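You operate a simulated robot arm through the tools that you are given. There is no shell and no other tool. Be economical: measure what you need, move in short steps, check, and stop when the job is done.

You are at the controls of a simulated robot arm. One attempt, no reset.

TASK
Switch the hi-fi off and brush the dust off the disc player.
Fine: stop the disc, then power off before you brush; soft brush back in its place. Set down upright: soft brush. What is to be rubbed or washed off counts as gone when no trace of it is left.

It is judged by the outcome, as a careful person would: the job done as asked, and still so three seconds after it is handed in. It fails if anything else is knocked over, pushed out of place, dropped, spilled or broken.

THE ROBOT
A 7-joint arm with a two-finger parallel gripper, fixed in place. Base frame: the origin is at the foot of the arm, x ahead of it, y to its left, z up. Lengths are in m, angles in degrees, forces in N, time in s.
With the tool pointing down near the work surface it reaches from about 0.24 to 0.68 m from the base axis. Its first joint turns from -66.0 to 66.0 degrees. Payload 2.4 kg.
The TCP is the grasp point between the finger pads, 0.03 m short of the fingertips. In the tool frame z runs along the fingers and y along their closing line. The gripper opens to 0.094 m. The fingers are 0.028 m wide and 0.01 m thick; the gripper's body (0.05 by 0.096 m) begins 0.055 m behind the TCP.
Orientation is that of the tool frame in the base frame, as [roll, pitch, yaw] about the fixed x, y, z axes, in that order (R = Rz(yaw) Ry(pitch) Rx(roll)). With the fingers straight down and closing along the base's y, the tool's x points along the base's -x, its y along +y and its z along -z.

THE INTERFACE
- The arm moves only by the tool send_rows. Its arguments are lists of equal length, an entry for each row: "xyz": the shift along the tool's x, y, z in m, a list of three; "rot": the turn, a rotation vector about the tool's x, y, z in degrees, a list of three; "gripper": the opening, from 0 (shut) to 1 (fully open). In form: {"xyz": [[x, y, z], ...], "rot": [[rx, ry, rz], ...], "gripper": [gripper, ...]}. A call has 1 to 20 rows; each row is the pose to reach, as a shift and turn from the pose commanded when the call began, along the tool's axes at that moment. Rows are played at 5 a second. More than 0.05 m and 8.6 degrees between two rows, or a gripper value outside its range, and nothing of the call is played. A pose out of reach is approached as far as the arm can. The call stops where the force on the tool passes 40 N (or 10 N more than at its start, if that is more) or the arm is blocked; 0.2 s more then pass. Each finger travels about 0.153 m/s and halts on what it meets, pressing with about 21 N; the grip force reading is that of the motor and also rises with nothing between the fingers. The clock runs only during rows and for 0.2 s after the last one: add rows that repeat a pose to give the fingers time. The reply holds the time, the measured pose of the TCP, the force on the tool along the base axes, the opening and the grip force, in the units named above and with some noise, with the torque about the TCP (base axes, N m) and any sound that the robot's microphone picked up.
- Cameras (640 x 400 px; columns grow to the right, rows downward): "scene" is fixed at [0.0398, 0.4708, 1.4565]; the picture's right is [-0.74, -0.67, 0.00], its down [-0.30, 0.33, -0.89] and it looks along [0.60, -0.66, -0.45] (base axes); focal length 306 px, centre (320, 200). "wrist" rides on the gripper at [0.076, 0.014, -0.103] in the tool frame; the picture's right is [-0.18, 0.98, 0.00], its down [-0.75, -0.14, -0.64] and it looks along [-0.63, -0.12, 0.77] (tool axes); focal length 243 px, centre (320, 200). There is no depth. A picture from a camera that has moved, and an enlarged one, comes with that camera's place and axes in the base frame and with its lens.
- grab_frame(camera): a new picture of that camera. The clock stands still meanwhile.
- enlarge(camera, box): a new picture of the part [left, top, right, bottom] of that camera's present view, enlarged. The clock stands still meanwhile.
- job_done(): hands the job in; it is judged then, once.

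Work in short steps. Places have to be worked out from the pictures, the camera data and where the tool is seen: move nearer, look again, correct. Check each grasp and each placing, and mend what went wrong. You have 120 turns and 84 pictures in all, those below and enlarged ones among them. Open the gripper and draw the arm clear of the work before you hand the job in, unless the task says otherwise; then end with one line.

The tools are called by a JSON object that holds its "fn" and its "kwargs". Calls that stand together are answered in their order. send_rows: Moves the arm, as the interface text tells. Its arguments: {"type":"object","properties":{"xyz":{"type":"array"},"rot":{"type":"array"},"gripper":{"type":"array"}},"required":["xyz","rot","gripper"]} The other tools are called the same way: grab_frame (camera) takes a picture; enlarge (camera, box) takes an enlarged picture of a part of a camera's view; job_done () hands the job in.

At the start:

```text
time: 0.0
position: [0.411, -0.0988, 1.2965]
ee_rot: [-180.0, 0.0, 179.9]
force: [0.1, -0.6, -0.3]
torque: [-0.05, 0.02, 0.0]
gripper_width: 0.0943
gripper_force: 0.1
```

scene: 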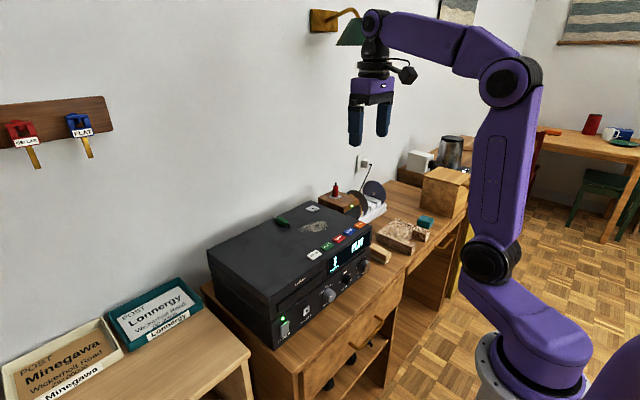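
wrist: 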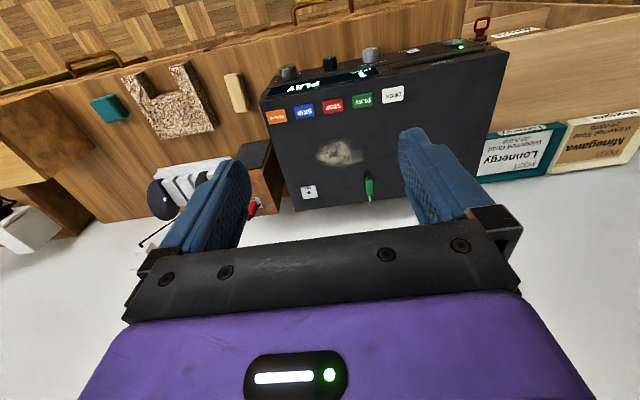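

I start by looking closely at the hi-fi in both cameras.

{"fn": "enlarge", "kwargs": {"camera": "scene", "box": [200, 170, 440, 350]}}

{"fn": "enlarge", "kwargs": {"camera": "wrist", "box": [90, 10, 520, 230]}}

```text
2.22 times, centred on (320, 260) of scene
camera zoom: at [0.0398, 0.4708, 1.4565], right [-0.74, -0.67, 0.0], down [-0.3, 0.33, -0.89], along [0.6, -0.66, -0.45], focal length 679 px, centre (320, 67)
```

zoom: 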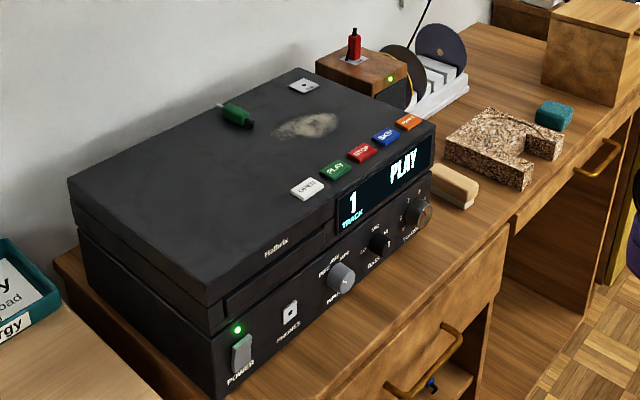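

```text
1.49 times, centred on (305, 120) of wrist
camera zoom: at [0.334, -0.0842, 1.3985], right [0.18, 0.98, 0.0], down [0.75, -0.14, 0.64], along [0.63, -0.12, -0.77], focal length 361 px, centre (342, 319)
```

zoom: 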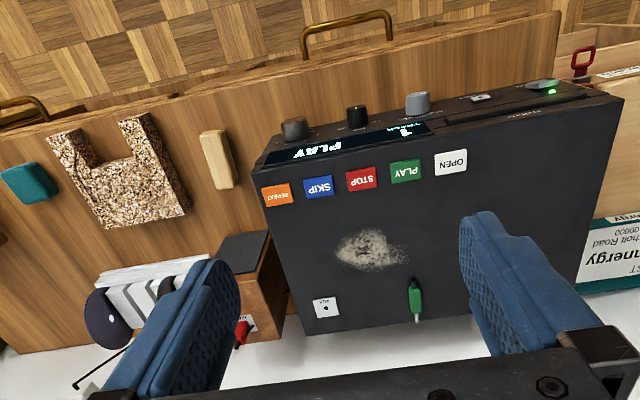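

The hi-fi faces the robot: STOP is near (0.48, -0.09, 0.975) and the brush probably near (0.463, -0.303, 0.817). I close the gripper and drop above STOP for a closer look.

{"fn": "send_rows", "kwargs": {"xyz": [[-0.017, 0.002, 0.045], [-0.034, 0.004, 0.09], [-0.051, 0.006, 0.13], [-0.069, 0.009, 0.17], [-0.069, 0.009, 0.1965], [-0.069, 0.009, 0.1965], [-0.069, 0.009, 0.1965]], "rot": [[0, 0, 0], [0, 0, 0], [0, 0, 0], [0, 0, 0], [0, 0, 0], [0, 0, 0], [0, 0, 0]], "gripper": [0.8, 0.5, 0.2, 0, 0, 0, 0]}}

{"fn": "grab_frame", "kwargs": {"camera": "wrist"}}

{"fn": "grab_frame", "kwargs": {"camera": "scene"}}

```text
time: 1.6
position: [0.4801, -0.0886, 1.102]
ee_rot: [-180.0, 0.1, 179.9]
force: [-0.2, 0.0, -0.3]
torque: [0.03, -0.01, 0.04]
gripper_width: 0.0
gripper_force: 21.4
```

```text
79 pictures are left
camera wrist: at [0.4023, -0.0731, 1.2027], right [0.18, 0.98, 0.0], down [0.75, -0.14, 0.64], along [0.63, -0.12, -0.77], focal length 243 px, centre (320, 200)
```

wrist: 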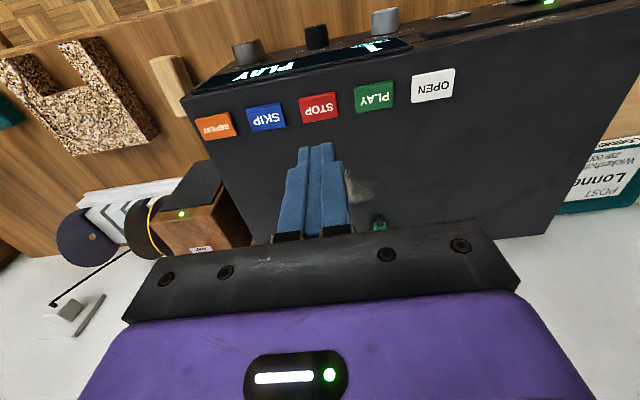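

```text
78 pictures are left
```

scene: 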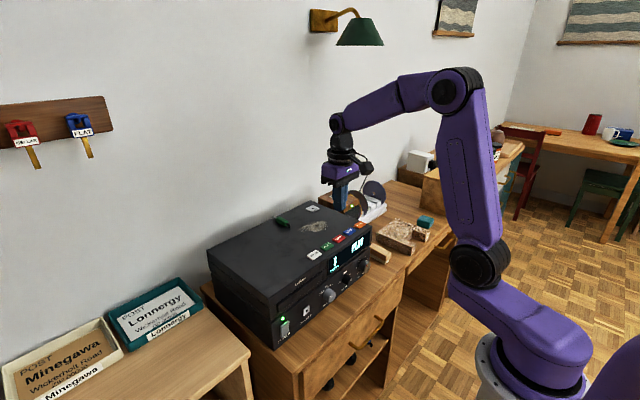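

STOP projects to (0.479, -0.088), right below the fingertips. I lower to about 1.5 cm above it, then check.

{"fn": "send_rows", "kwargs": {"xyz": [[0, 0, 0.04], [0, 0, 0.075], [0, 0, 0.082], [0, 0, 0.082]], "rot": [[0, 0, 0], [0, 0, 0], [0, 0, 0], [0, 0, 0]], "gripper": [0, 0, 0, 0]}}

{"fn": "grab_frame", "kwargs": {"camera": "wrist"}}

{"fn": "enlarge", "kwargs": {"camera": "scene", "box": [280, 170, 400, 270]}}

```text
time: 2.6
position: [0.479, -0.0895, 1.018]
ee_rot: [-180.0, 0.1, 180.0]
force: [0.2, -0.1, -0.4]
torque: [0.0, 0.02, 0.01]
gripper_width: 0.0001
gripper_force: 21.4
```

```text
77 pictures are left
camera wrist: at [0.4025, -0.0737, 1.1201], right [0.18, 0.98, 0.0], down [0.75, -0.14, 0.64], along [0.63, -0.12, -0.77], focal length 243 px, centre (320, 200)
```

wrist: 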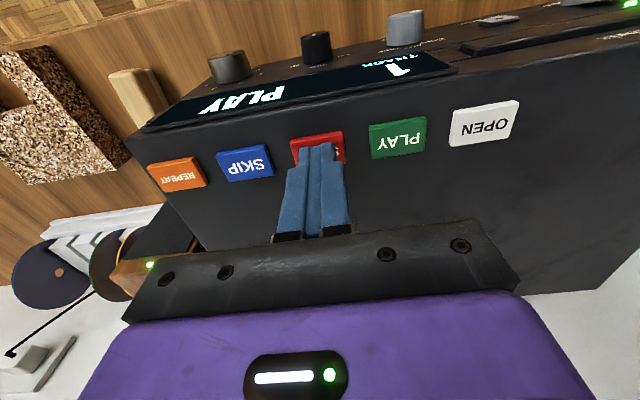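

```text
4.00 times, centred on (340, 220) of scene
camera zoom: at [0.0398, 0.4708, 1.4565], right [-0.74, -0.67, 0.0], down [-0.3, 0.33, -0.89], along [0.6, -0.66, -0.45], focal length 1222 px, centre (240, 120)
```

zoom: 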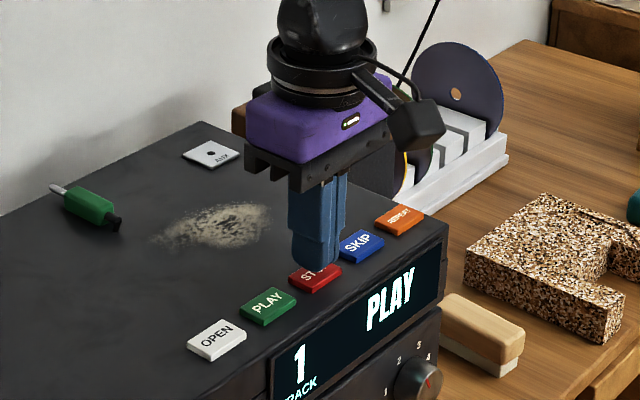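

The tip sits over STOP. I press down in small steps.

{"fn": "send_rows", "kwargs": {"xyz": [[0.002, 0, 0.006], [0.002, 0, 0.009], [0.002, 0, 0.011], [0.002, 0, 0.013]], "rot": [[0, 0, 0], [0, 0, 0], [0, 0, 0], [0, 0, 0]], "gripper": [0, 0, 0, 0]}}

```text
time: 3.8
position: [0.4792, -0.0895, 1.0075]
ee_rot: [180.0, 0.1, -180.0]
force: [-5.0, 1.0, 9.5]
torque: [0.03, 0.15, 0.01]
gripper_width: 0.0001
gripper_force: 21.3
heard: click
stopped in row 4: the force on the tool passed its limit at 42 N (the readings are from after the stop); the commanded pose is now the measured one
```

A click was heard; I lift and check the display.

{"fn": "send_rows", "kwargs": {"xyz": [[0, 0, -0.03], [0, 0, -0.07], [0, 0, -0.07]], "rot": [[0, 0, 0], [0, 0, 0], [0, 0, 0]], "gripper": [0, 0, 0]}}

{"fn": "enlarge", "kwargs": {"camera": "scene", "box": [260, 190, 400, 350]}}

```text
time: 4.6
position: [0.4798, -0.0901, 1.0768]
ee_rot: [-180.0, 0.1, 180.0]
force: [0.9, 0.5, -0.1]
torque: [-0.04, 0.0, 0.01]
gripper_width: 0.0001
gripper_force: 20.8
```

```text
2.50 times, centred on (330, 270) of scene
camera zoom: at [0.0398, 0.4708, 1.4565], right [-0.74, -0.67, 0.0], down [-0.3, 0.33, -0.89], along [0.6, -0.66, -0.45], focal length 764 px, centre (295, 25)
```

zoom: 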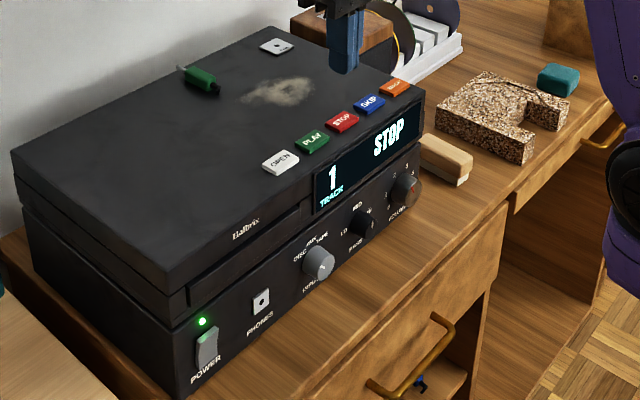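

The display says STOP. Next is the power rocker at roughly (0.445, 0.15, 0.86); I back off in front of the hi-fi, tilting the tool forward 40° to look at the panel.

{"fn": "send_rows", "kwargs": {"xyz": [[0.03, 0.02, 0], [0.06, 0.04, 0], [0.09, 0.06, 0.01], [0.12, 0.08, 0.03], [0.14, 0.11, 0.055], [0.15, 0.14, 0.077], [0.15, 0.15, 0.087], [0.15, 0.15, 0.087]], "rot": [[0, -6, 0], [0, -12, 0], [0, -18, 0], [0, -24, 0], [0, -30, 0], [0, -36, 0], [0, -40, 0], [0, -40, 0]], "gripper": [0, 0, 0, 0, 0, 0, 0, 0]}}

{"fn": "grab_frame", "kwargs": {"camera": "wrist"}}

```text
time: 6.4
position: [0.3274, 0.0595, 0.9923]
ee_rot: [-179.8, 40.3, -179.9]
force: [0.1, 1.2, 0.9]
torque: [-0.02, -0.02, -0.03]
gripper_width: 0.0
gripper_force: 21.0
out of reach, approached as far as the arm can: row 4
```

```text
74 pictures are left
camera wrist: at [0.2021, 0.0751, 1.0203], right [0.14, 0.98, 0.12], down [0.16, -0.14, 0.98], along [0.98, -0.12, -0.18], focal length 243 px, centre (320, 200)
```

wrist: 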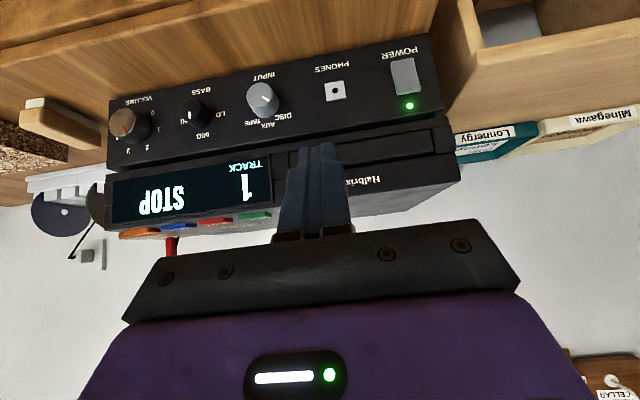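

The rocker triangulates to (0.445, 0.147, 0.857). I enlarge it to see which half is proud.

{"fn": "enlarge", "kwargs": {"camera": "wrist", "box": [350, 30, 450, 130]}}

{"fn": "enlarge", "kwargs": {"camera": "scene", "box": [260, 300, 320, 350]}}

{"fn": "enlarge", "kwargs": {"camera": "wrist", "box": [0, 70, 120, 180]}}

```text
4.00 times, centred on (400, 80) of wrist
camera zoom: at [0.2021, 0.0751, 1.0203], right [0.14, 0.98, 0.12], down [0.16, -0.14, 0.98], along [0.98, -0.12, -0.18], focal length 970 px, centre (0, 680)
```

zoom: 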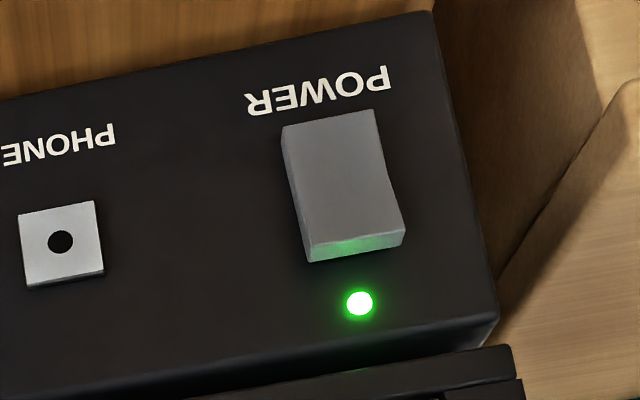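

```text
8.00 times, centred on (290, 325) of scene
camera zoom: at [0.04, 0.4706, 1.4566], right [-0.74, -0.67, 0.0], down [-0.3, 0.33, -0.89], along [0.6, -0.66, -0.45], focal length 2444 px, centre (560, -800)
```

zoom: 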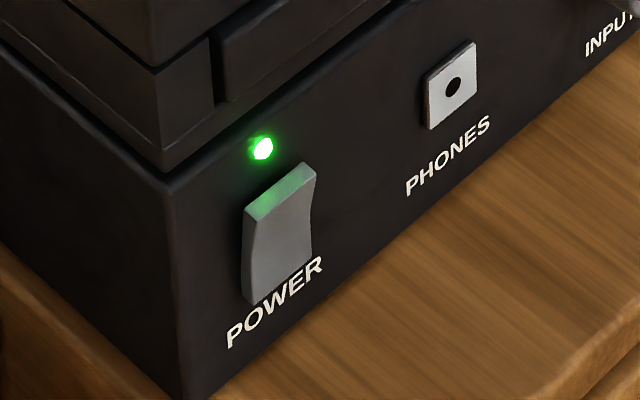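

```text
3.64 times, centred on (60, 125) of wrist
camera zoom: at [0.2021, 0.0751, 1.0203], right [0.14, 0.98, 0.12], down [0.16, -0.14, 0.98], along [0.98, -0.12, -0.18], focal length 882 px, centre (1266, 473)
```

zoom: 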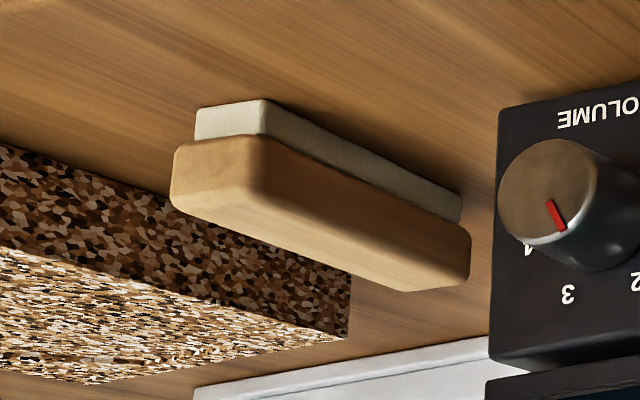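

The rocker's upper half (near the LED) is proud, so that is the half to press, at about z 0.871, y 0.149. I bring the fingertip to ~3 cm in front of it.

{"fn": "send_rows", "kwargs": {"xyz": [[0.008, 0.022, 0.028], [0.016, 0.045, 0.056], [0.024, 0.067, 0.084], [0.0323, 0.0895, 0.1126], [0.0323, 0.0895, 0.1126]], "rot": [[0, 0, 0], [0, 0, 0], [0, 0, 0], [0, 0, 0], [0, 0, 0]], "gripper": [0, 0, 0, 0, 0]}}

{"fn": "grab_frame", "kwargs": {"camera": "wrist"}}

{"fn": "enlarge", "kwargs": {"camera": "scene", "box": [250, 260, 350, 350]}}

```text
time: 7.6
position: [0.3758, 0.1519, 0.8833]
ee_rot: [-179.9, 40.1, 180.0]
force: [-0.1, -0.5, 0.0]
torque: [-0.01, -0.01, -0.02]
gripper_width: 0.0
gripper_force: 21.1
```

```text
70 pictures are left
camera wrist: at [0.2502, 0.1669, 0.9122], right [0.14, 0.98, 0.12], down [0.16, -0.14, 0.98], along [0.98, -0.12, -0.18], focal length 243 px, centre (320, 200)
```

wrist: 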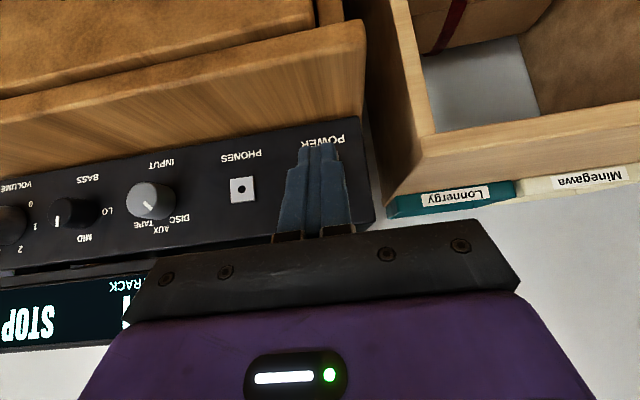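

```text
4.44 times, centred on (300, 305) of scene
camera zoom: at [0.0398, 0.4708, 1.4565], right [-0.74, -0.67, 0.0], down [-0.3, 0.33, -0.89], along [0.6, -0.66, -0.45], focal length 1358 px, centre (409, -267)
```

zoom: 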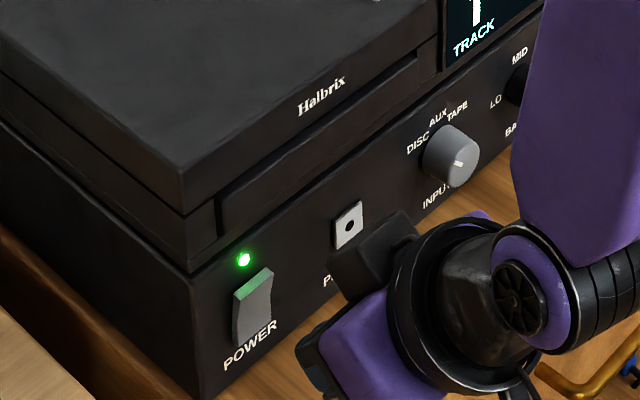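

Geometry agrees with the label position. I push straight ahead in small steps until it clicks.

{"fn": "send_rows", "kwargs": {"xyz": [[-0.0153, -0.001, 0.0129], [-0.0199, -0.001, 0.0167], [-0.023, -0.001, 0.0193], [-0.0252, -0.001, 0.0213], [-0.0275, -0.001, 0.0232], [-0.0298, -0.001, 0.0251], [-0.0321, -0.001, 0.027]], "rot": [[0, 0, 0], [0, 0, 0], [0, 0, 0], [0, 0, 0], [0, 0, 0], [0, 0, 0], [0, 0, 0]], "gripper": [0, 0, 0, 0, 0, 0, 0]}}

{"fn": "enlarge", "kwargs": {"camera": "scene", "box": [250, 260, 350, 350]}}

```text
time: 9.2
position: [0.4136, 0.15, 0.8805]
ee_rot: [-179.9, 39.7, -179.5]
force: [-7.5, -1.4, 3.8]
torque: [0.0, -0.07, 0.0]
gripper_width: 0.0001
gripper_force: 21.9
stopped in row 7: the force on the tool passed its limit at 46 N (the readings are from after the stop); the commanded pose is now the measured one
```

```text
4.44 times, centred on (300, 305) of scene
camera zoom: at [0.0396, 0.4707, 1.4566], right [-0.74, -0.67, 0.0], down [-0.3, 0.33, -0.89], along [0.6, -0.66, -0.45], focal length 1358 px, centre (409, -267)
```

zoom: 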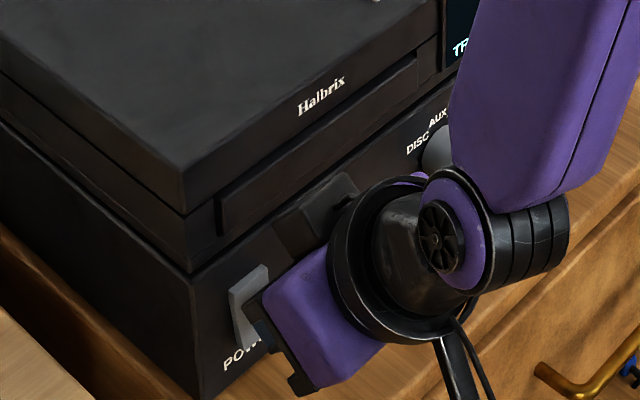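

The LED appears to have gone out. I back off and look.

{"fn": "send_rows", "kwargs": {"xyz": [[0.023, 0, -0.019], [0.053, 0, -0.045], [0.07, -0.04, -0.06], [0.07, -0.06, -0.06]], "rot": [[0, 0, 0], [0, 0, 0], [0, 0, 0], [0, 0, 0]], "gripper": [0, 0, 0, 0]}}

{"fn": "grab_frame", "kwargs": {"camera": "wrist"}}

{"fn": "enlarge", "kwargs": {"camera": "scene", "box": [200, 190, 420, 350]}}

```text
time: 10.2
position: [0.3307, 0.1067, 0.8944]
ee_rot: [-179.4, 39.7, -179.4]
force: [-0.5, 0.3, 0.1]
torque: [0.0, 0.0, -0.02]
gripper_width: 0.0
gripper_force: 21.5
out of reach, approached as far as the arm can: row 3, 4
```

```text
67 pictures are left
camera wrist: at [0.205, 0.1221, 0.9233], right [0.14, 0.98, 0.11], down [0.17, -0.13, 0.98], along [0.98, -0.12, -0.19], focal length 243 px, centre (320, 200)
```

wrist: 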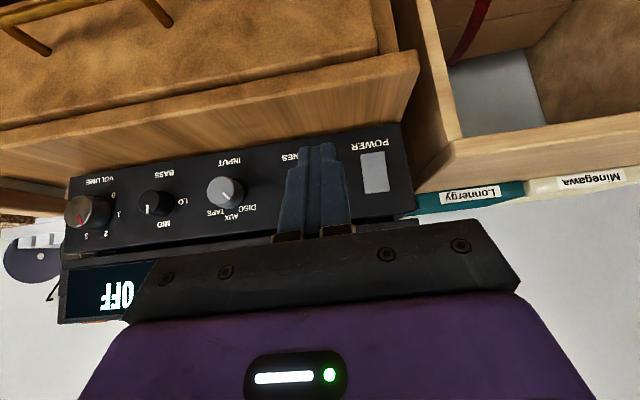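

```text
2.50 times, centred on (310, 270) of scene
camera zoom: at [0.0398, 0.4708, 1.4565], right [-0.74, -0.67, 0.0], down [-0.3, 0.33, -0.89], along [0.6, -0.66, -0.45], focal length 764 px, centre (345, 25)
```

zoom: 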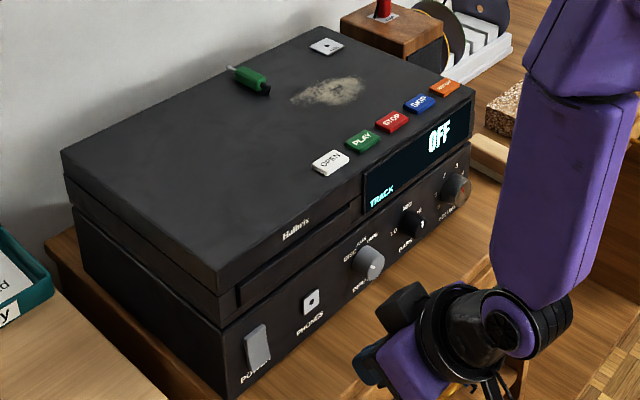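

The display reads OFF and the LED is dark. Now I raise, straighten the tool, open the gripper and go to look down at the brush.

{"fn": "send_rows", "kwargs": {"xyz": [[-0.0257, 0, -0.0306], [-0.0514, 0, -0.0613], [-0.0772, -0.03, -0.0919], [-0.1, -0.07, -0.119], [-0.1246, -0.11, -0.1174], [-0.14, -0.15, -0.1045], [-0.1553, -0.19, -0.0917], [-0.1706, -0.235, -0.0788], [-0.1859, -0.275, -0.0659], [-0.175, -0.315, -0.05], [-0.16, -0.355, -0.035], [-0.16, -0.387, -0.035], [-0.16, -0.387, -0.035]], "rot": [[0, 5, 0], [0, 11, 0], [0, 17, 0], [0, 23, 0], [0, 29, 0], [0, 35, 0], [0, 39.7, 0], [0, 39.7, 0], [0, 39.7, 0], [0, 39.7, 0], [0, 39.7, 0], [0, 39.7, 0], [0, 39.7, 0]], "gripper": [0, 0, 0, 0, 0, 0, 0, 0, 0.2, 0.4, 0.6, 0.6, 0.6]}}

{"fn": "grab_frame", "kwargs": {"camera": "wrist"}}

{"fn": "enlarge", "kwargs": {"camera": "scene", "box": [340, 190, 460, 290]}}

```text
refused: row 4 steps farther than a row can; nothing moved
```

```text
65 pictures are left
camera wrist: at [0.205, 0.1221, 0.9233], right [0.14, 0.98, 0.11], down [0.17, -0.13, 0.98], along [0.98, -0.12, -0.19], focal length 243 px, centre (320, 200)
```

wrist: 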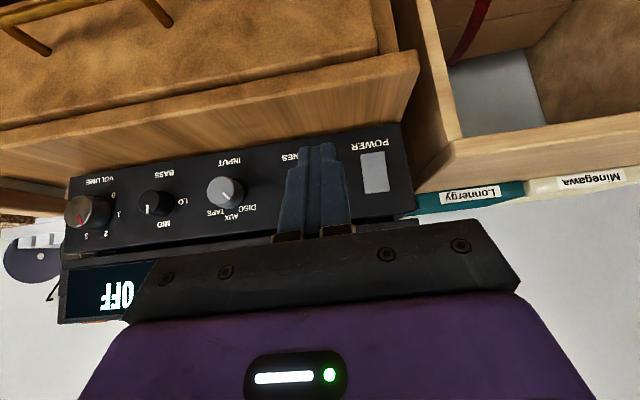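

```text
4.00 times, centred on (400, 240) of scene
camera zoom: at [0.0398, 0.4708, 1.4565], right [-0.74, -0.67, 0.0], down [-0.3, 0.33, -0.89], along [0.6, -0.66, -0.45], focal length 1222 px, centre (0, 40)
```

zoom: 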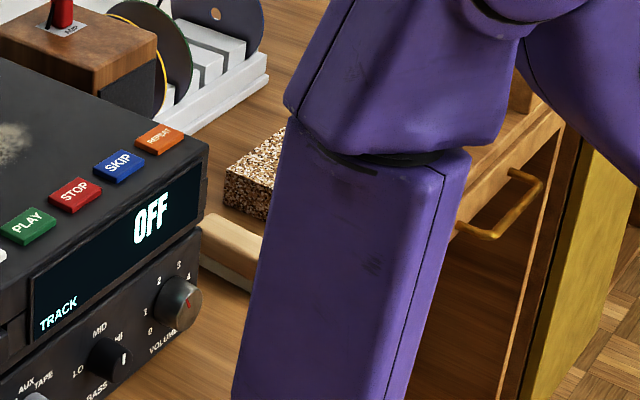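

A row was slightly too long; I resend with smaller steps.

{"fn": "send_rows", "kwargs": {"xyz": [[-0.0257, 0, -0.0306], [-0.0514, 0, -0.0613], [-0.0772, -0.02, -0.0919], [-0.095, -0.05, -0.112], [-0.115, -0.09, -0.115], [-0.135, -0.13, -0.11], [-0.152, -0.168, -0.097], [-0.165, -0.21, -0.084], [-0.178, -0.25, -0.07], [-0.178, -0.295, -0.058], [-0.168, -0.338, -0.045], [-0.16, -0.38, -0.035], [-0.16, -0.387, -0.035], [-0.16, -0.387, -0.035]], "rot": [[0, 5, 0], [0, 11, 0], [0, 17, 0], [0, 23, 0], [0, 29, 0], [0, 35, 0], [0, 39.7, 0], [0, 39.7, 0], [0, 39.7, 0], [0, 39.7, 0], [0, 39.7, 0], [0, 39.7, 0], [0, 39.7, 0], [0, 39.7, 0]], "gripper": [0, 0, 0, 0, 0, 0, 0, 0, 0.2, 0.4, 0.6, 0.6, 0.6, 0.6]}}

{"fn": "grab_frame", "kwargs": {"camera": "wrist"}}

{"fn": "enlarge", "kwargs": {"camera": "scene", "box": [340, 190, 460, 290]}}

```text
time: 13.2
position: [0.4341, -0.2842, 1.0245]
ee_rot: [-179.9, 0.1, -179.7]
force: [0.6, 1.1, 0.6]
torque: [0.0, 0.0, -0.03]
gripper_width: 0.0566
gripper_force: 0.0
```

```text
63 pictures are left
camera wrist: at [0.3556, -0.2684, 1.1258], right [0.18, 0.98, 0.0], down [0.75, -0.14, 0.64], along [0.63, -0.12, -0.77], focal length 243 px, centre (320, 200)
```

wrist: 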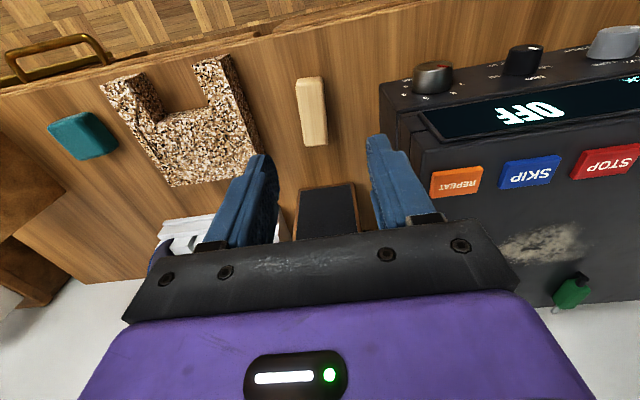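

```text
4.00 times, centred on (400, 240) of scene
camera zoom: at [0.0398, 0.4708, 1.4565], right [-0.74, -0.67, 0.0], down [-0.3, 0.33, -0.89], along [0.6, -0.66, -0.45], focal length 1222 px, centre (0, 40)
```

zoom: 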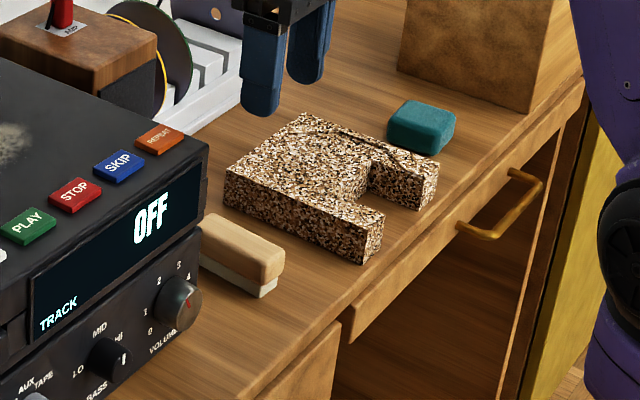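

The brush lies along x at about (0.463, -0.299), tilted a few degrees, with room on both sides. I go closer for a precise look.

{"fn": "send_rows", "kwargs": {"xyz": [[-0.018, -0.008, 0.03], [-0.036, -0.015, 0.065], [-0.036, -0.015, 0.094], [-0.036, -0.015, 0.094]], "rot": [[0, 0, 0], [0, 0, 0], [0, 0, 0], [0, 0, 0]], "gripper": [0.7, 0.7, 0.7, 0.7]}}

{"fn": "grab_frame", "kwargs": {"camera": "wrist"}}

{"fn": "enlarge", "kwargs": {"camera": "scene", "box": [340, 190, 460, 290]}}

```text
time: 14.2
position: [0.469, -0.2979, 0.9304]
ee_rot: [-179.9, 0.0, -179.7]
force: [-0.2, -0.3, 0.2]
torque: [-0.01, 0.01, -0.03]
gripper_width: 0.0658
gripper_force: 0.0
```

```text
61 pictures are left
camera wrist: at [0.3904, -0.2831, 1.0318], right [0.18, 0.98, 0.0], down [0.75, -0.14, 0.64], along [0.63, -0.12, -0.77], focal length 243 px, centre (320, 200)
```

wrist: 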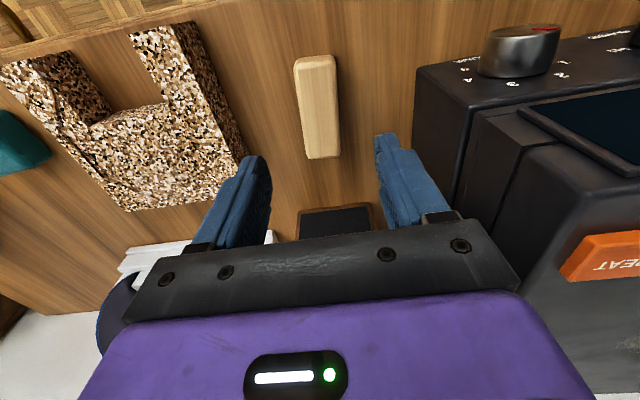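

```text
4.00 times, centred on (400, 240) of scene
camera zoom: at [0.0398, 0.4708, 1.4565], right [-0.74, -0.67, 0.0], down [-0.3, 0.33, -0.89], along [0.6, -0.66, -0.45], focal length 1222 px, centre (0, 40)
```

zoom: 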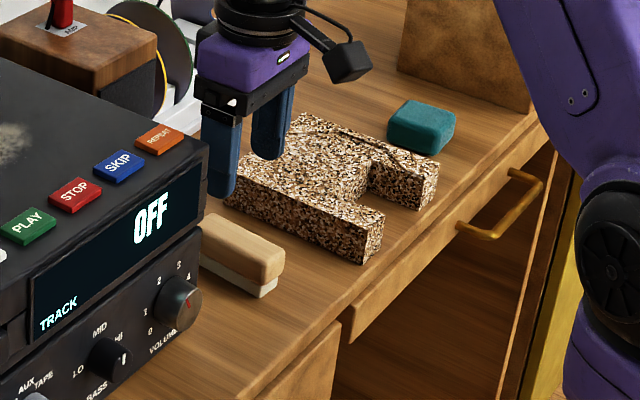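

The brush is about 0.082 x 0.032 m, top at z 0.82, centred (0.468, -0.299), yawed about -6.5°. I align over it and lower to just above.

{"fn": "send_rows", "kwargs": {"xyz": [[0.001, -0.001, 0.03], [0.001, -0.001, 0.055], [0.001, -0.001, 0.06], [0.001, -0.001, 0.06]], "rot": [[0, 0, 3], [0, 0, 6.5], [0, 0, 6.5], [0, 0, 6.5]], "gripper": [0.7, 0.7, 0.7, 0.7]}}

{"fn": "grab_frame", "kwargs": {"camera": "wrist"}}

{"fn": "enlarge", "kwargs": {"camera": "scene", "box": [360, 200, 440, 280]}}

```text
time: 15.2
position: [0.4674, -0.2987, 0.872]
ee_rot: [-179.8, 0.1, 173.9]
force: [-0.1, -0.8, -0.1]
torque: [0.0, 0.01, 0.01]
gripper_width: 0.0659
gripper_force: 0.0
```

```text
59 pictures are left
camera wrist: at [0.3933, -0.2744, 0.9738], right [0.29, 0.96, 0.0], down [0.73, -0.22, 0.64], along [0.61, -0.19, -0.77], focal length 243 px, centre (320, 200)
```

wrist: 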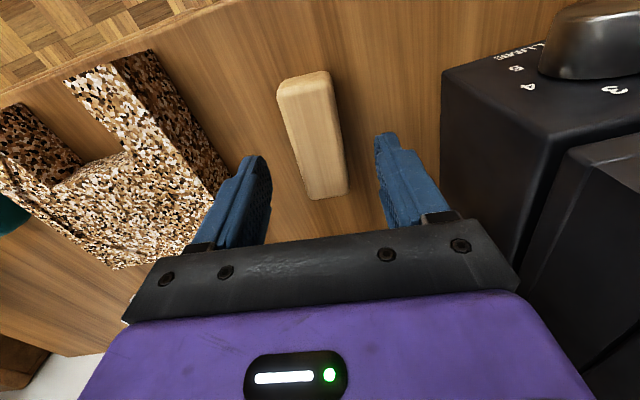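

```text
5.00 times, centred on (400, 240) of scene
camera zoom: at [0.0398, 0.4708, 1.4565], right [-0.74, -0.67, 0.0], down [-0.3, 0.33, -0.89], along [0.6, -0.66, -0.45], focal length 1528 px, centre (-80, 0)
```

zoom: 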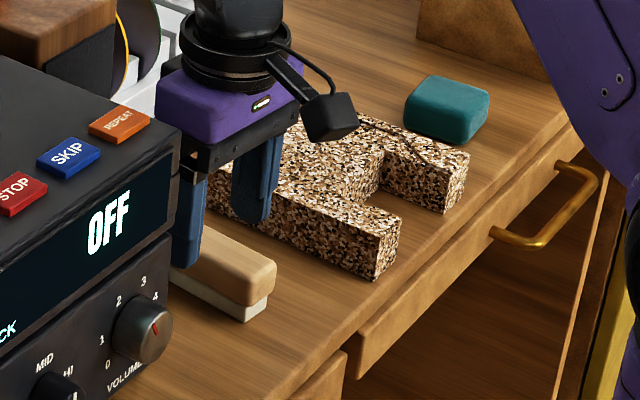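

The brush is confirmed at (0.470, -0.300), yaw -6.3°. I descend to z 0.832 and close on the wood.

{"fn": "send_rows", "kwargs": {"xyz": [[-0.002, -0.0015, 0.02], [-0.002, -0.0015, 0.032], [-0.002, -0.0015, 0.04], [-0.002, -0.0015, 0.04], [-0.002, -0.0015, 0.04], [-0.002, -0.0015, 0.04], [-0.002, -0.0015, 0.04]], "rot": [[0, 0, 0], [0, 0, 0], [0, 0, 0], [0, 0, 0], [0, 0, 0], [0, 0, 0], [0, 0, 0]], "gripper": [0.7, 0.7, 0.7, 0.5, 0.3, 0.15, 0.15]}}

{"fn": "enlarge", "kwargs": {"camera": "scene", "box": [360, 200, 440, 280]}}

{"fn": "grab_frame", "kwargs": {"camera": "wrist"}}

```text
time: 16.8
position: [0.4702, -0.2986, 0.8324]
ee_rot: [-180.0, -0.1, 173.8]
force: [0.0, 0.1, 0.4]
torque: [0.0, 0.02, 0.01]
gripper_width: 0.0359
gripper_force: 21.0
```

```text
5.00 times, centred on (400, 240) of scene
camera zoom: at [0.0398, 0.4708, 1.4565], right [-0.74, -0.67, 0.0], down [-0.3, 0.33, -0.89], along [0.6, -0.66, -0.45], focal length 1528 px, centre (-80, 0)
```

zoom: 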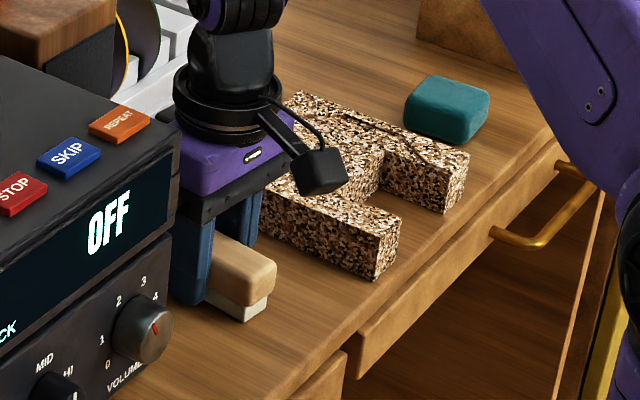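

```text
56 pictures are left
camera wrist: at [0.3954, -0.2755, 0.9338], right [0.29, 0.96, 0.0], down [0.73, -0.22, 0.64], along [0.61, -0.19, -0.77], focal length 243 px, centre (320, 200)
```

wrist: 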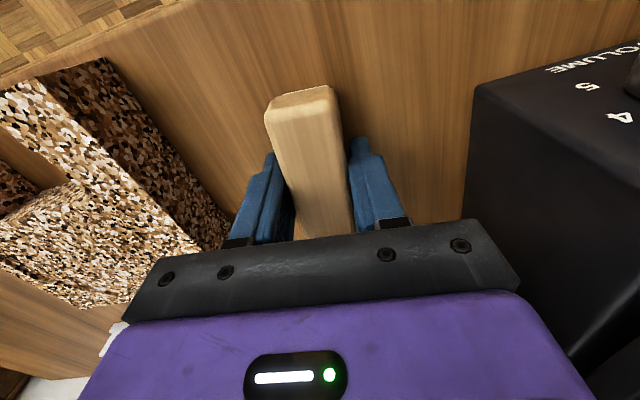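

Grip is solid (0.036 m) at (0.4702, -0.2986, 0.8324), yaw 173.8 — the pose to return to. I lift straight up first, then check.

{"fn": "send_rows", "kwargs": {"xyz": [[0, 0, -0.03], [0, 0, -0.075], [0, 0, -0.12], [0, 0, -0.165], [0, 0, -0.21], [0, 0, -0.25], [0, 0, -0.27], [0, 0, -0.27]], "rot": [[0, 0, 0], [0, 0, 0], [0, 0, 0], [0, 0, 0], [0, 0, 0], [0, 0, 0], [0, 0, 0], [0, 0, 0]], "gripper": [0.15, 0.15, 0.15, 0.15, 0.15, 0.15, 0.15, 0.15]}}

{"fn": "enlarge", "kwargs": {"camera": "scene", "box": [260, 150, 440, 290]}}

{"fn": "grab_frame", "kwargs": {"camera": "wrist"}}

```text
time: 18.6
position: [0.4713, -0.2982, 1.1025]
ee_rot: [-179.9, 0.0, 173.8]
force: [-0.4, 0.4, -0.6]
torque: [0.0, 0.01, 0.0]
gripper_width: 0.0139
gripper_force: 0.0
```

```text
2.86 times, centred on (350, 220) of scene
camera zoom: at [0.0398, 0.4708, 1.4565], right [-0.74, -0.67, 0.0], down [-0.3, 0.33, -0.89], along [0.6, -0.66, -0.45], focal length 873 px, centre (234, 143)
```

zoom: 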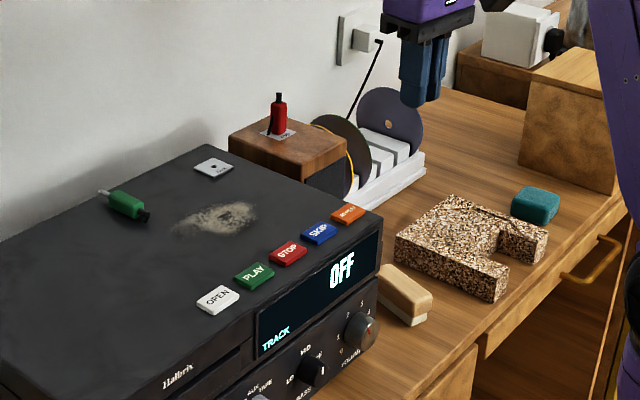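

```text
54 pictures are left
camera wrist: at [0.3953, -0.2747, 1.2048], right [0.29, 0.96, 0.0], down [0.73, -0.22, 0.64], along [0.61, -0.19, -0.77], focal length 243 px, centre (320, 200)
```

wrist: 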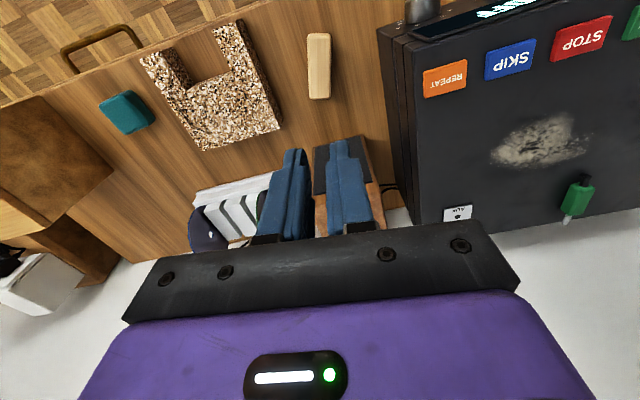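

The brush slipped out on the lift and still stands in its place — the grip was too high/shallow. I reopen, return just above it and check its position.

{"fn": "send_rows", "kwargs": {"xyz": [[0, 0, 0.04], [0, 0, 0.085], [0, 0, 0.13], [0, 0, 0.17], [0, 0, 0.21], [0, 0, 0.23], [0, 0, 0.23]], "rot": [[0, 0, 0], [0, 0, 0], [0, 0, 0], [0, 0, 0], [0, 0, 0], [0, 0, 0], [0, 0, 0]], "gripper": [0.7, 0.7, 0.7, 0.7, 0.7, 0.7, 0.7]}}

{"fn": "grab_frame", "kwargs": {"camera": "wrist"}}

{"fn": "enlarge", "kwargs": {"camera": "scene", "box": [360, 200, 440, 280]}}

```text
time: 20.2
position: [0.4701, -0.3017, 0.8725]
ee_rot: [-179.8, 0.0, 173.8]
force: [0.8, 0.2, -1.1]
torque: [0.01, 0.01, -0.03]
gripper_width: 0.0656
gripper_force: 0.0
```

```text
53 pictures are left
camera wrist: at [0.3943, -0.2774, 0.9744], right [0.29, 0.96, 0.0], down [0.73, -0.22, 0.64], along [0.62, -0.19, -0.77], focal length 243 px, centre (320, 200)
```

wrist: 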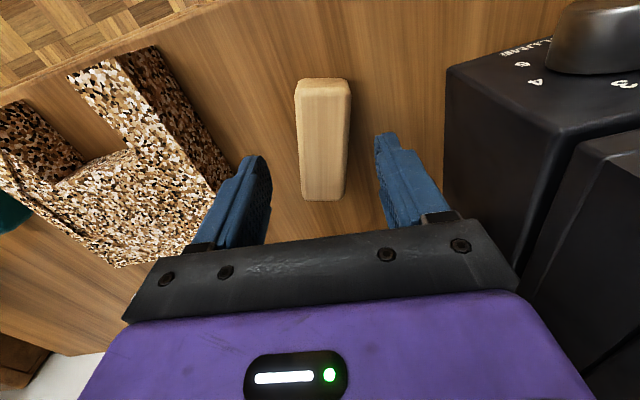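

```text
5.00 times, centred on (400, 240) of scene
camera zoom: at [0.0398, 0.4708, 1.4565], right [-0.74, -0.67, 0.0], down [-0.3, 0.33, -0.89], along [0.6, -0.66, -0.45], focal length 1528 px, centre (-80, 0)
```

zoom: 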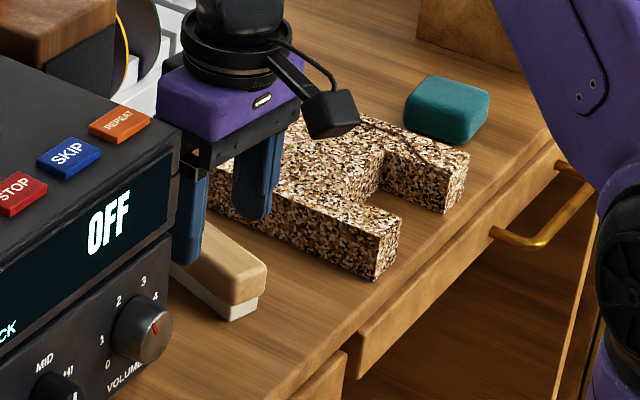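

The brush turned to about -16° with centre (0.476, -0.300); its original place was centre (0.470, -0.300), yaw -6.3°. I realign and go lower this time, in small steps, watching force.

{"fn": "send_rows", "kwargs": {"xyz": [[-0.003, 0.001, 0.0], [-0.0058, 0.002, 0.0], [-0.0058, 0.002, 0.025], [-0.0058, 0.002, 0.042], [-0.0058, 0.002, 0.047], [-0.0058, 0.002, 0.049]], "rot": [[0, 0, 5], [0, 0, 10], [0, 0, 10], [0, 0, 10], [0, 0, 10], [0, 0, 10]], "gripper": [0.7, 0.7, 0.7, 0.7, 0.7, 0.7]}}

{"fn": "grab_frame", "kwargs": {"camera": "wrist"}}

{"fn": "enlarge", "kwargs": {"camera": "scene", "box": [370, 220, 420, 270]}}

```text
time: 21.4
position: [0.4772, -0.3003, 0.8304]
ee_rot: [-179.9, 0.1, 163.8]
force: [-5.2, 5.0, 10.5]
torque: [0.44, -0.09, 0.24]
gripper_width: 0.067
gripper_force: 1.3
stopped in row 5: the force on the tool passed its limit at 53 N (the readings are from after the stop); the commanded pose is now the measured one
```

```text
51 pictures are left
camera wrist: at [0.4058, -0.2632, 0.9319], right [0.45, 0.89, 0.0], down [0.69, -0.34, 0.64], along [0.57, -0.29, -0.77], focal length 243 px, centre (320, 200)
```

wrist: 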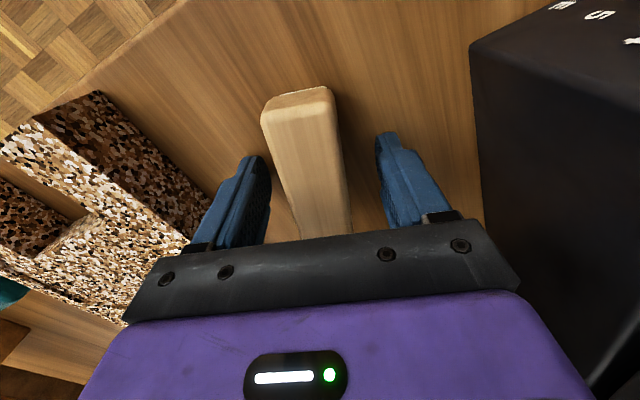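

```text
8.00 times, centred on (395, 245) of scene
camera zoom: at [0.0395, 0.4709, 1.4565], right [-0.74, -0.67, 0.0], down [-0.3, 0.33, -0.89], along [0.6, -0.66, -0.45], focal length 2444 px, centre (-280, -160)
```

zoom: 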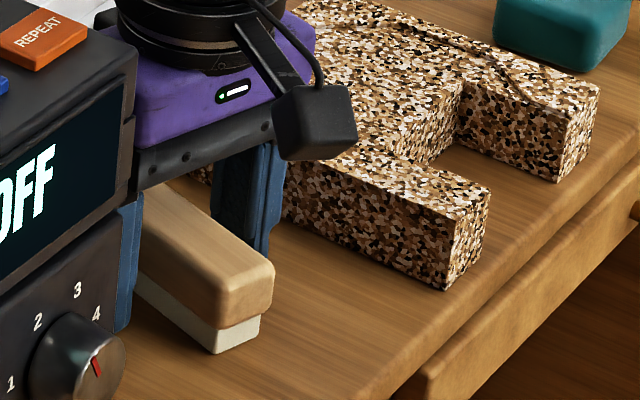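

The fingertips just touched the desk at tip z ≈ 0.800, so this is as deep as it goes, and the brush is centred and aligned. I ease up 1.5 mm, close fully with time to settle, and lift slowly only 8 mm to test.

{"fn": "send_rows", "kwargs": {"xyz": [[0, 0, -0.0015], [0, 0, -0.0015], [0, 0, -0.0015], [0, 0, -0.0015], [0, 0, -0.0015], [0, 0, -0.0015], [0, 0, -0.003], [0, 0, -0.005], [0, 0, -0.007], [0, 0, -0.0095], [0, 0, -0.0095]], "rot": [[0, 0, 0], [0, 0, 0], [0, 0, 0], [0, 0, 0], [0, 0, 0], [0, 0, 0], [0, 0, 0], [0, 0, 0], [0, 0, 0], [0, 0, 0], [0, 0, 0]], "gripper": [0.7, 0.5, 0.3, 0.1, 0, 0, 0, 0, 0, 0, 0]}}

{"fn": "grab_frame", "kwargs": {"camera": "wrist"}}

{"fn": "enlarge", "kwargs": {"camera": "scene", "box": [370, 220, 420, 270]}}

```text
time: 23.8
position: [0.4768, -0.2995, 0.8392]
ee_rot: [-179.9, 0.1, 163.7]
force: [-0.1, -0.6, -0.8]
torque: [0.0, 0.01, 0.03]
gripper_width: 0.0357
gripper_force: 21.1
```

```text
49 pictures are left
camera wrist: at [0.4059, -0.2638, 0.9419], right [0.45, 0.89, 0.0], down [0.68, -0.35, 0.64], along [0.57, -0.29, -0.77], focal length 243 px, centre (320, 200)
```

wrist: 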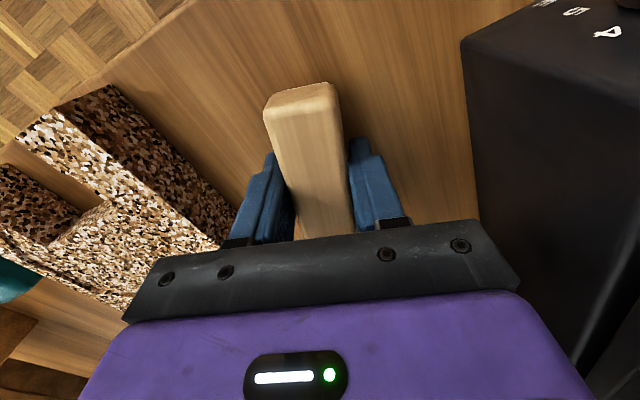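

```text
8.00 times, centred on (395, 245) of scene
camera zoom: at [0.0398, 0.4708, 1.4565], right [-0.74, -0.67, 0.0], down [-0.3, 0.33, -0.89], along [0.6, -0.66, -0.45], focal length 2444 px, centre (-280, -160)
```

zoom: 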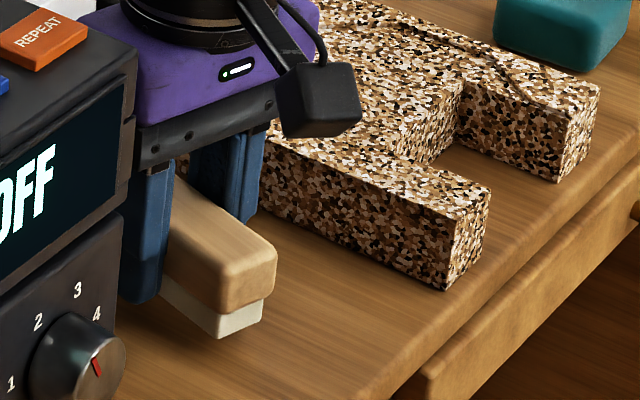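

The brush comes up with the gripper now. I continue lifting slowly.

{"fn": "send_rows", "kwargs": {"xyz": [[0, 0, -0.006], [0, 0, -0.014], [0, 0, -0.024], [0, 0, -0.036], [0, 0, -0.05], [0, 0, -0.064], [0, 0, -0.078], [0, 0, -0.092], [0, 0, -0.106], [0, 0, -0.12], [0, 0, -0.134], [0, 0, -0.148], [0, 0, -0.162], [0, 0, -0.176], [0, 0, -0.19], [0, 0, -0.202], [0, 0, -0.212], [0, 0, -0.218], [0, 0, -0.22], [0, 0, -0.22]], "rot": [[0, 0, 0], [0, 0, 0], [0, 0, 0], [0, 0, 0], [0, 0, 0], [0, 0, 0], [0, 0, 0], [0, 0, 0], [0, 0, 0], [0, 0, 0], [0, 0, 0], [0, 0, 0], [0, 0, 0], [0, 0, 0], [0, 0, 0], [0, 0, 0], [0, 0, 0], [0, 0, 0], [0, 0, 0], [0, 0, 0]], "gripper": [0, 0, 0, 0, 0, 0, 0, 0, 0, 0, 0, 0, 0, 0, 0, 0, 0, 0, 0, 0]}}

{"fn": "enlarge", "kwargs": {"camera": "scene", "box": [260, 150, 440, 270]}}

{"fn": "grab_frame", "kwargs": {"camera": "wrist"}}

```text
time: 28.0
position: [0.4757, -0.3002, 1.0594]
ee_rot: [-179.9, 0.0, 163.8]
force: [-0.3, -0.1, -0.3]
torque: [0.01, 0.05, -0.02]
gripper_width: 0.036
gripper_force: 21.6
```

```text
3.33 times, centred on (350, 210) of scene
camera zoom: at [0.0398, 0.4708, 1.4565], right [-0.74, -0.67, 0.0], down [-0.3, 0.33, -0.89], along [0.6, -0.66, -0.45], focal length 1018 px, centre (220, 167)
```

zoom: 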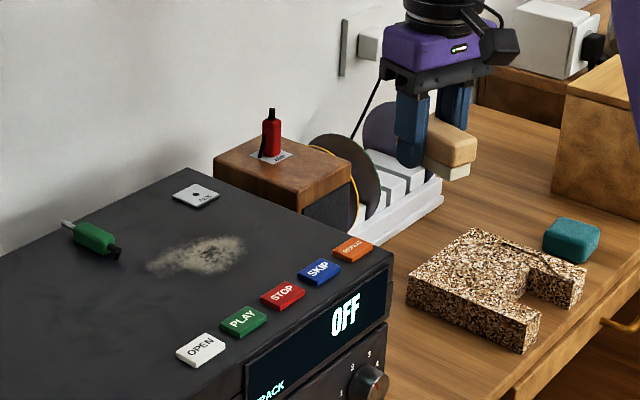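

```text
46 pictures are left
camera wrist: at [0.4053, -0.2632, 1.1617], right [0.45, 0.89, 0.0], down [0.68, -0.35, 0.64], along [0.57, -0.29, -0.77], focal length 243 px, centre (320, 200)
```

wrist: 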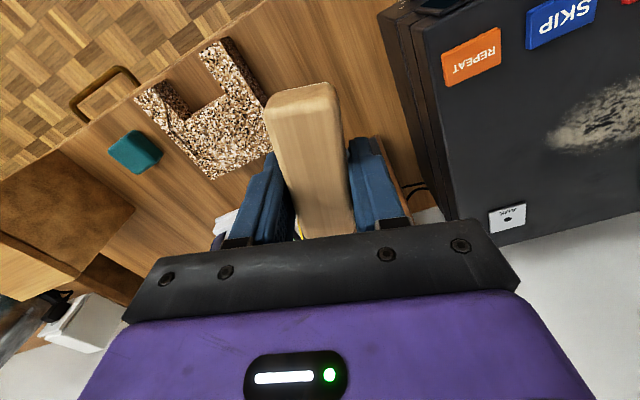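

Held firmly. Dust spans x 0.545–0.612, y -0.153…-0.05 on a surface around z 0.968; the green plug begins at x ≈ 0.632. I move above the start of a y-stroke at (0.573, -0.18), turning the brush square.

{"fn": "send_rows", "kwargs": {"xyz": [[-0.004, 0.009, 0], [-0.012, 0.027, 0], [-0.022, 0.05, 0], [-0.034, 0.078, 0], [-0.046, 0.105, 0], [-0.054, 0.126, 0], [-0.058, 0.138, 0], [-0.06, 0.142, 0.0], [-0.06, 0.142, 0.0]], "rot": [[0, 0, -1], [0, 0, -3], [0, 0, -6], [0, 0, -9], [0, 0, -12], [0, 0, -14.5], [0, 0, -16], [0, 0, -16.2], [0, 0, -16.2]], "gripper": [0, 0, 0, 0, 0, 0, 0, 0, 0]}}

{"fn": "enlarge", "kwargs": {"camera": "scene", "box": [260, 150, 420, 270]}}

{"fn": "grab_frame", "kwargs": {"camera": "wrist"}}

```text
time: 30.0
position: [0.5747, -0.1798, 1.0599]
ee_rot: [-179.9, 0.0, -180.0]
force: [0.4, -0.2, 0.7]
torque: [-0.01, 0.02, 0.02]
gripper_width: 0.0357
gripper_force: 20.7
```

```text
3.33 times, centred on (340, 210) of scene
camera zoom: at [0.0398, 0.4708, 1.4565], right [-0.74, -0.67, 0.0], down [-0.3, 0.33, -0.89], along [0.6, -0.66, -0.45], focal length 1018 px, centre (253, 167)
```

zoom: 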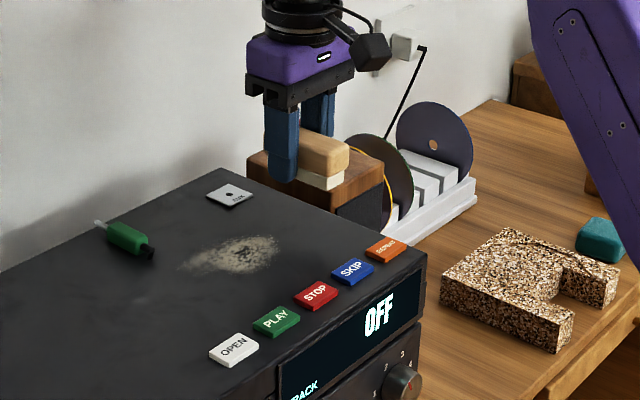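

```text
44 pictures are left
camera wrist: at [0.497, -0.1634, 1.1611], right [0.18, 0.98, 0.0], down [0.75, -0.14, 0.64], along [0.63, -0.12, -0.77], focal length 243 px, centre (320, 200)
```

wrist: 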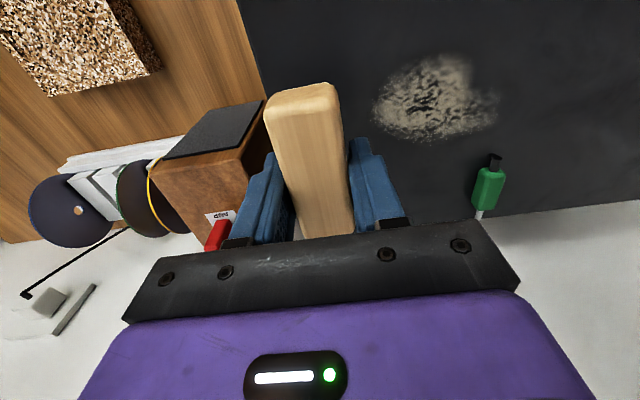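

Brush is positioned; now I lower it gently onto the clean surface beside the dust, watching for contact.

{"fn": "send_rows", "kwargs": {"xyz": [[0.001, 0, 0.02], [0.001, 0, 0.04], [0.001, 0, 0.05], [0.001, 0, 0.054], [0.001, 0, 0.056], [0.001, 0, 0.058]], "rot": [[0, 0, 0], [0, 0, 0], [0, 0, 0], [0, 0, 0], [0, 0, 0], [0, 0, 0]], "gripper": [0, 0, 0, 0, 0, 0]}}

{"fn": "enlarge", "kwargs": {"camera": "scene", "box": [290, 160, 370, 230]}}

```text
time: 31.3
position: [0.576, -0.1806, 1.007]
ee_rot: [-179.8, 0.4, -180.0]
force: [0.6, 0.6, 4.1]
torque: [0.08, 0.07, 0.0]
gripper_width: 0.036
gripper_force: 20.5
stopped in row 6: the force on the tool passed its limit at 45 N (the readings are from after the stop); the commanded pose is now the measured one
```

```text
5.71 times, centred on (330, 195) of scene
camera zoom: at [0.0398, 0.4708, 1.4565], right [-0.74, -0.67, 0.0], down [-0.3, 0.33, -0.89], along [0.6, -0.66, -0.45], focal length 1746 px, centre (263, 229)
```

zoom: 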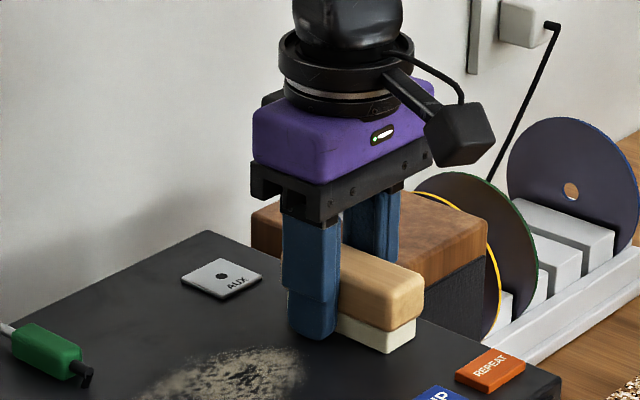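

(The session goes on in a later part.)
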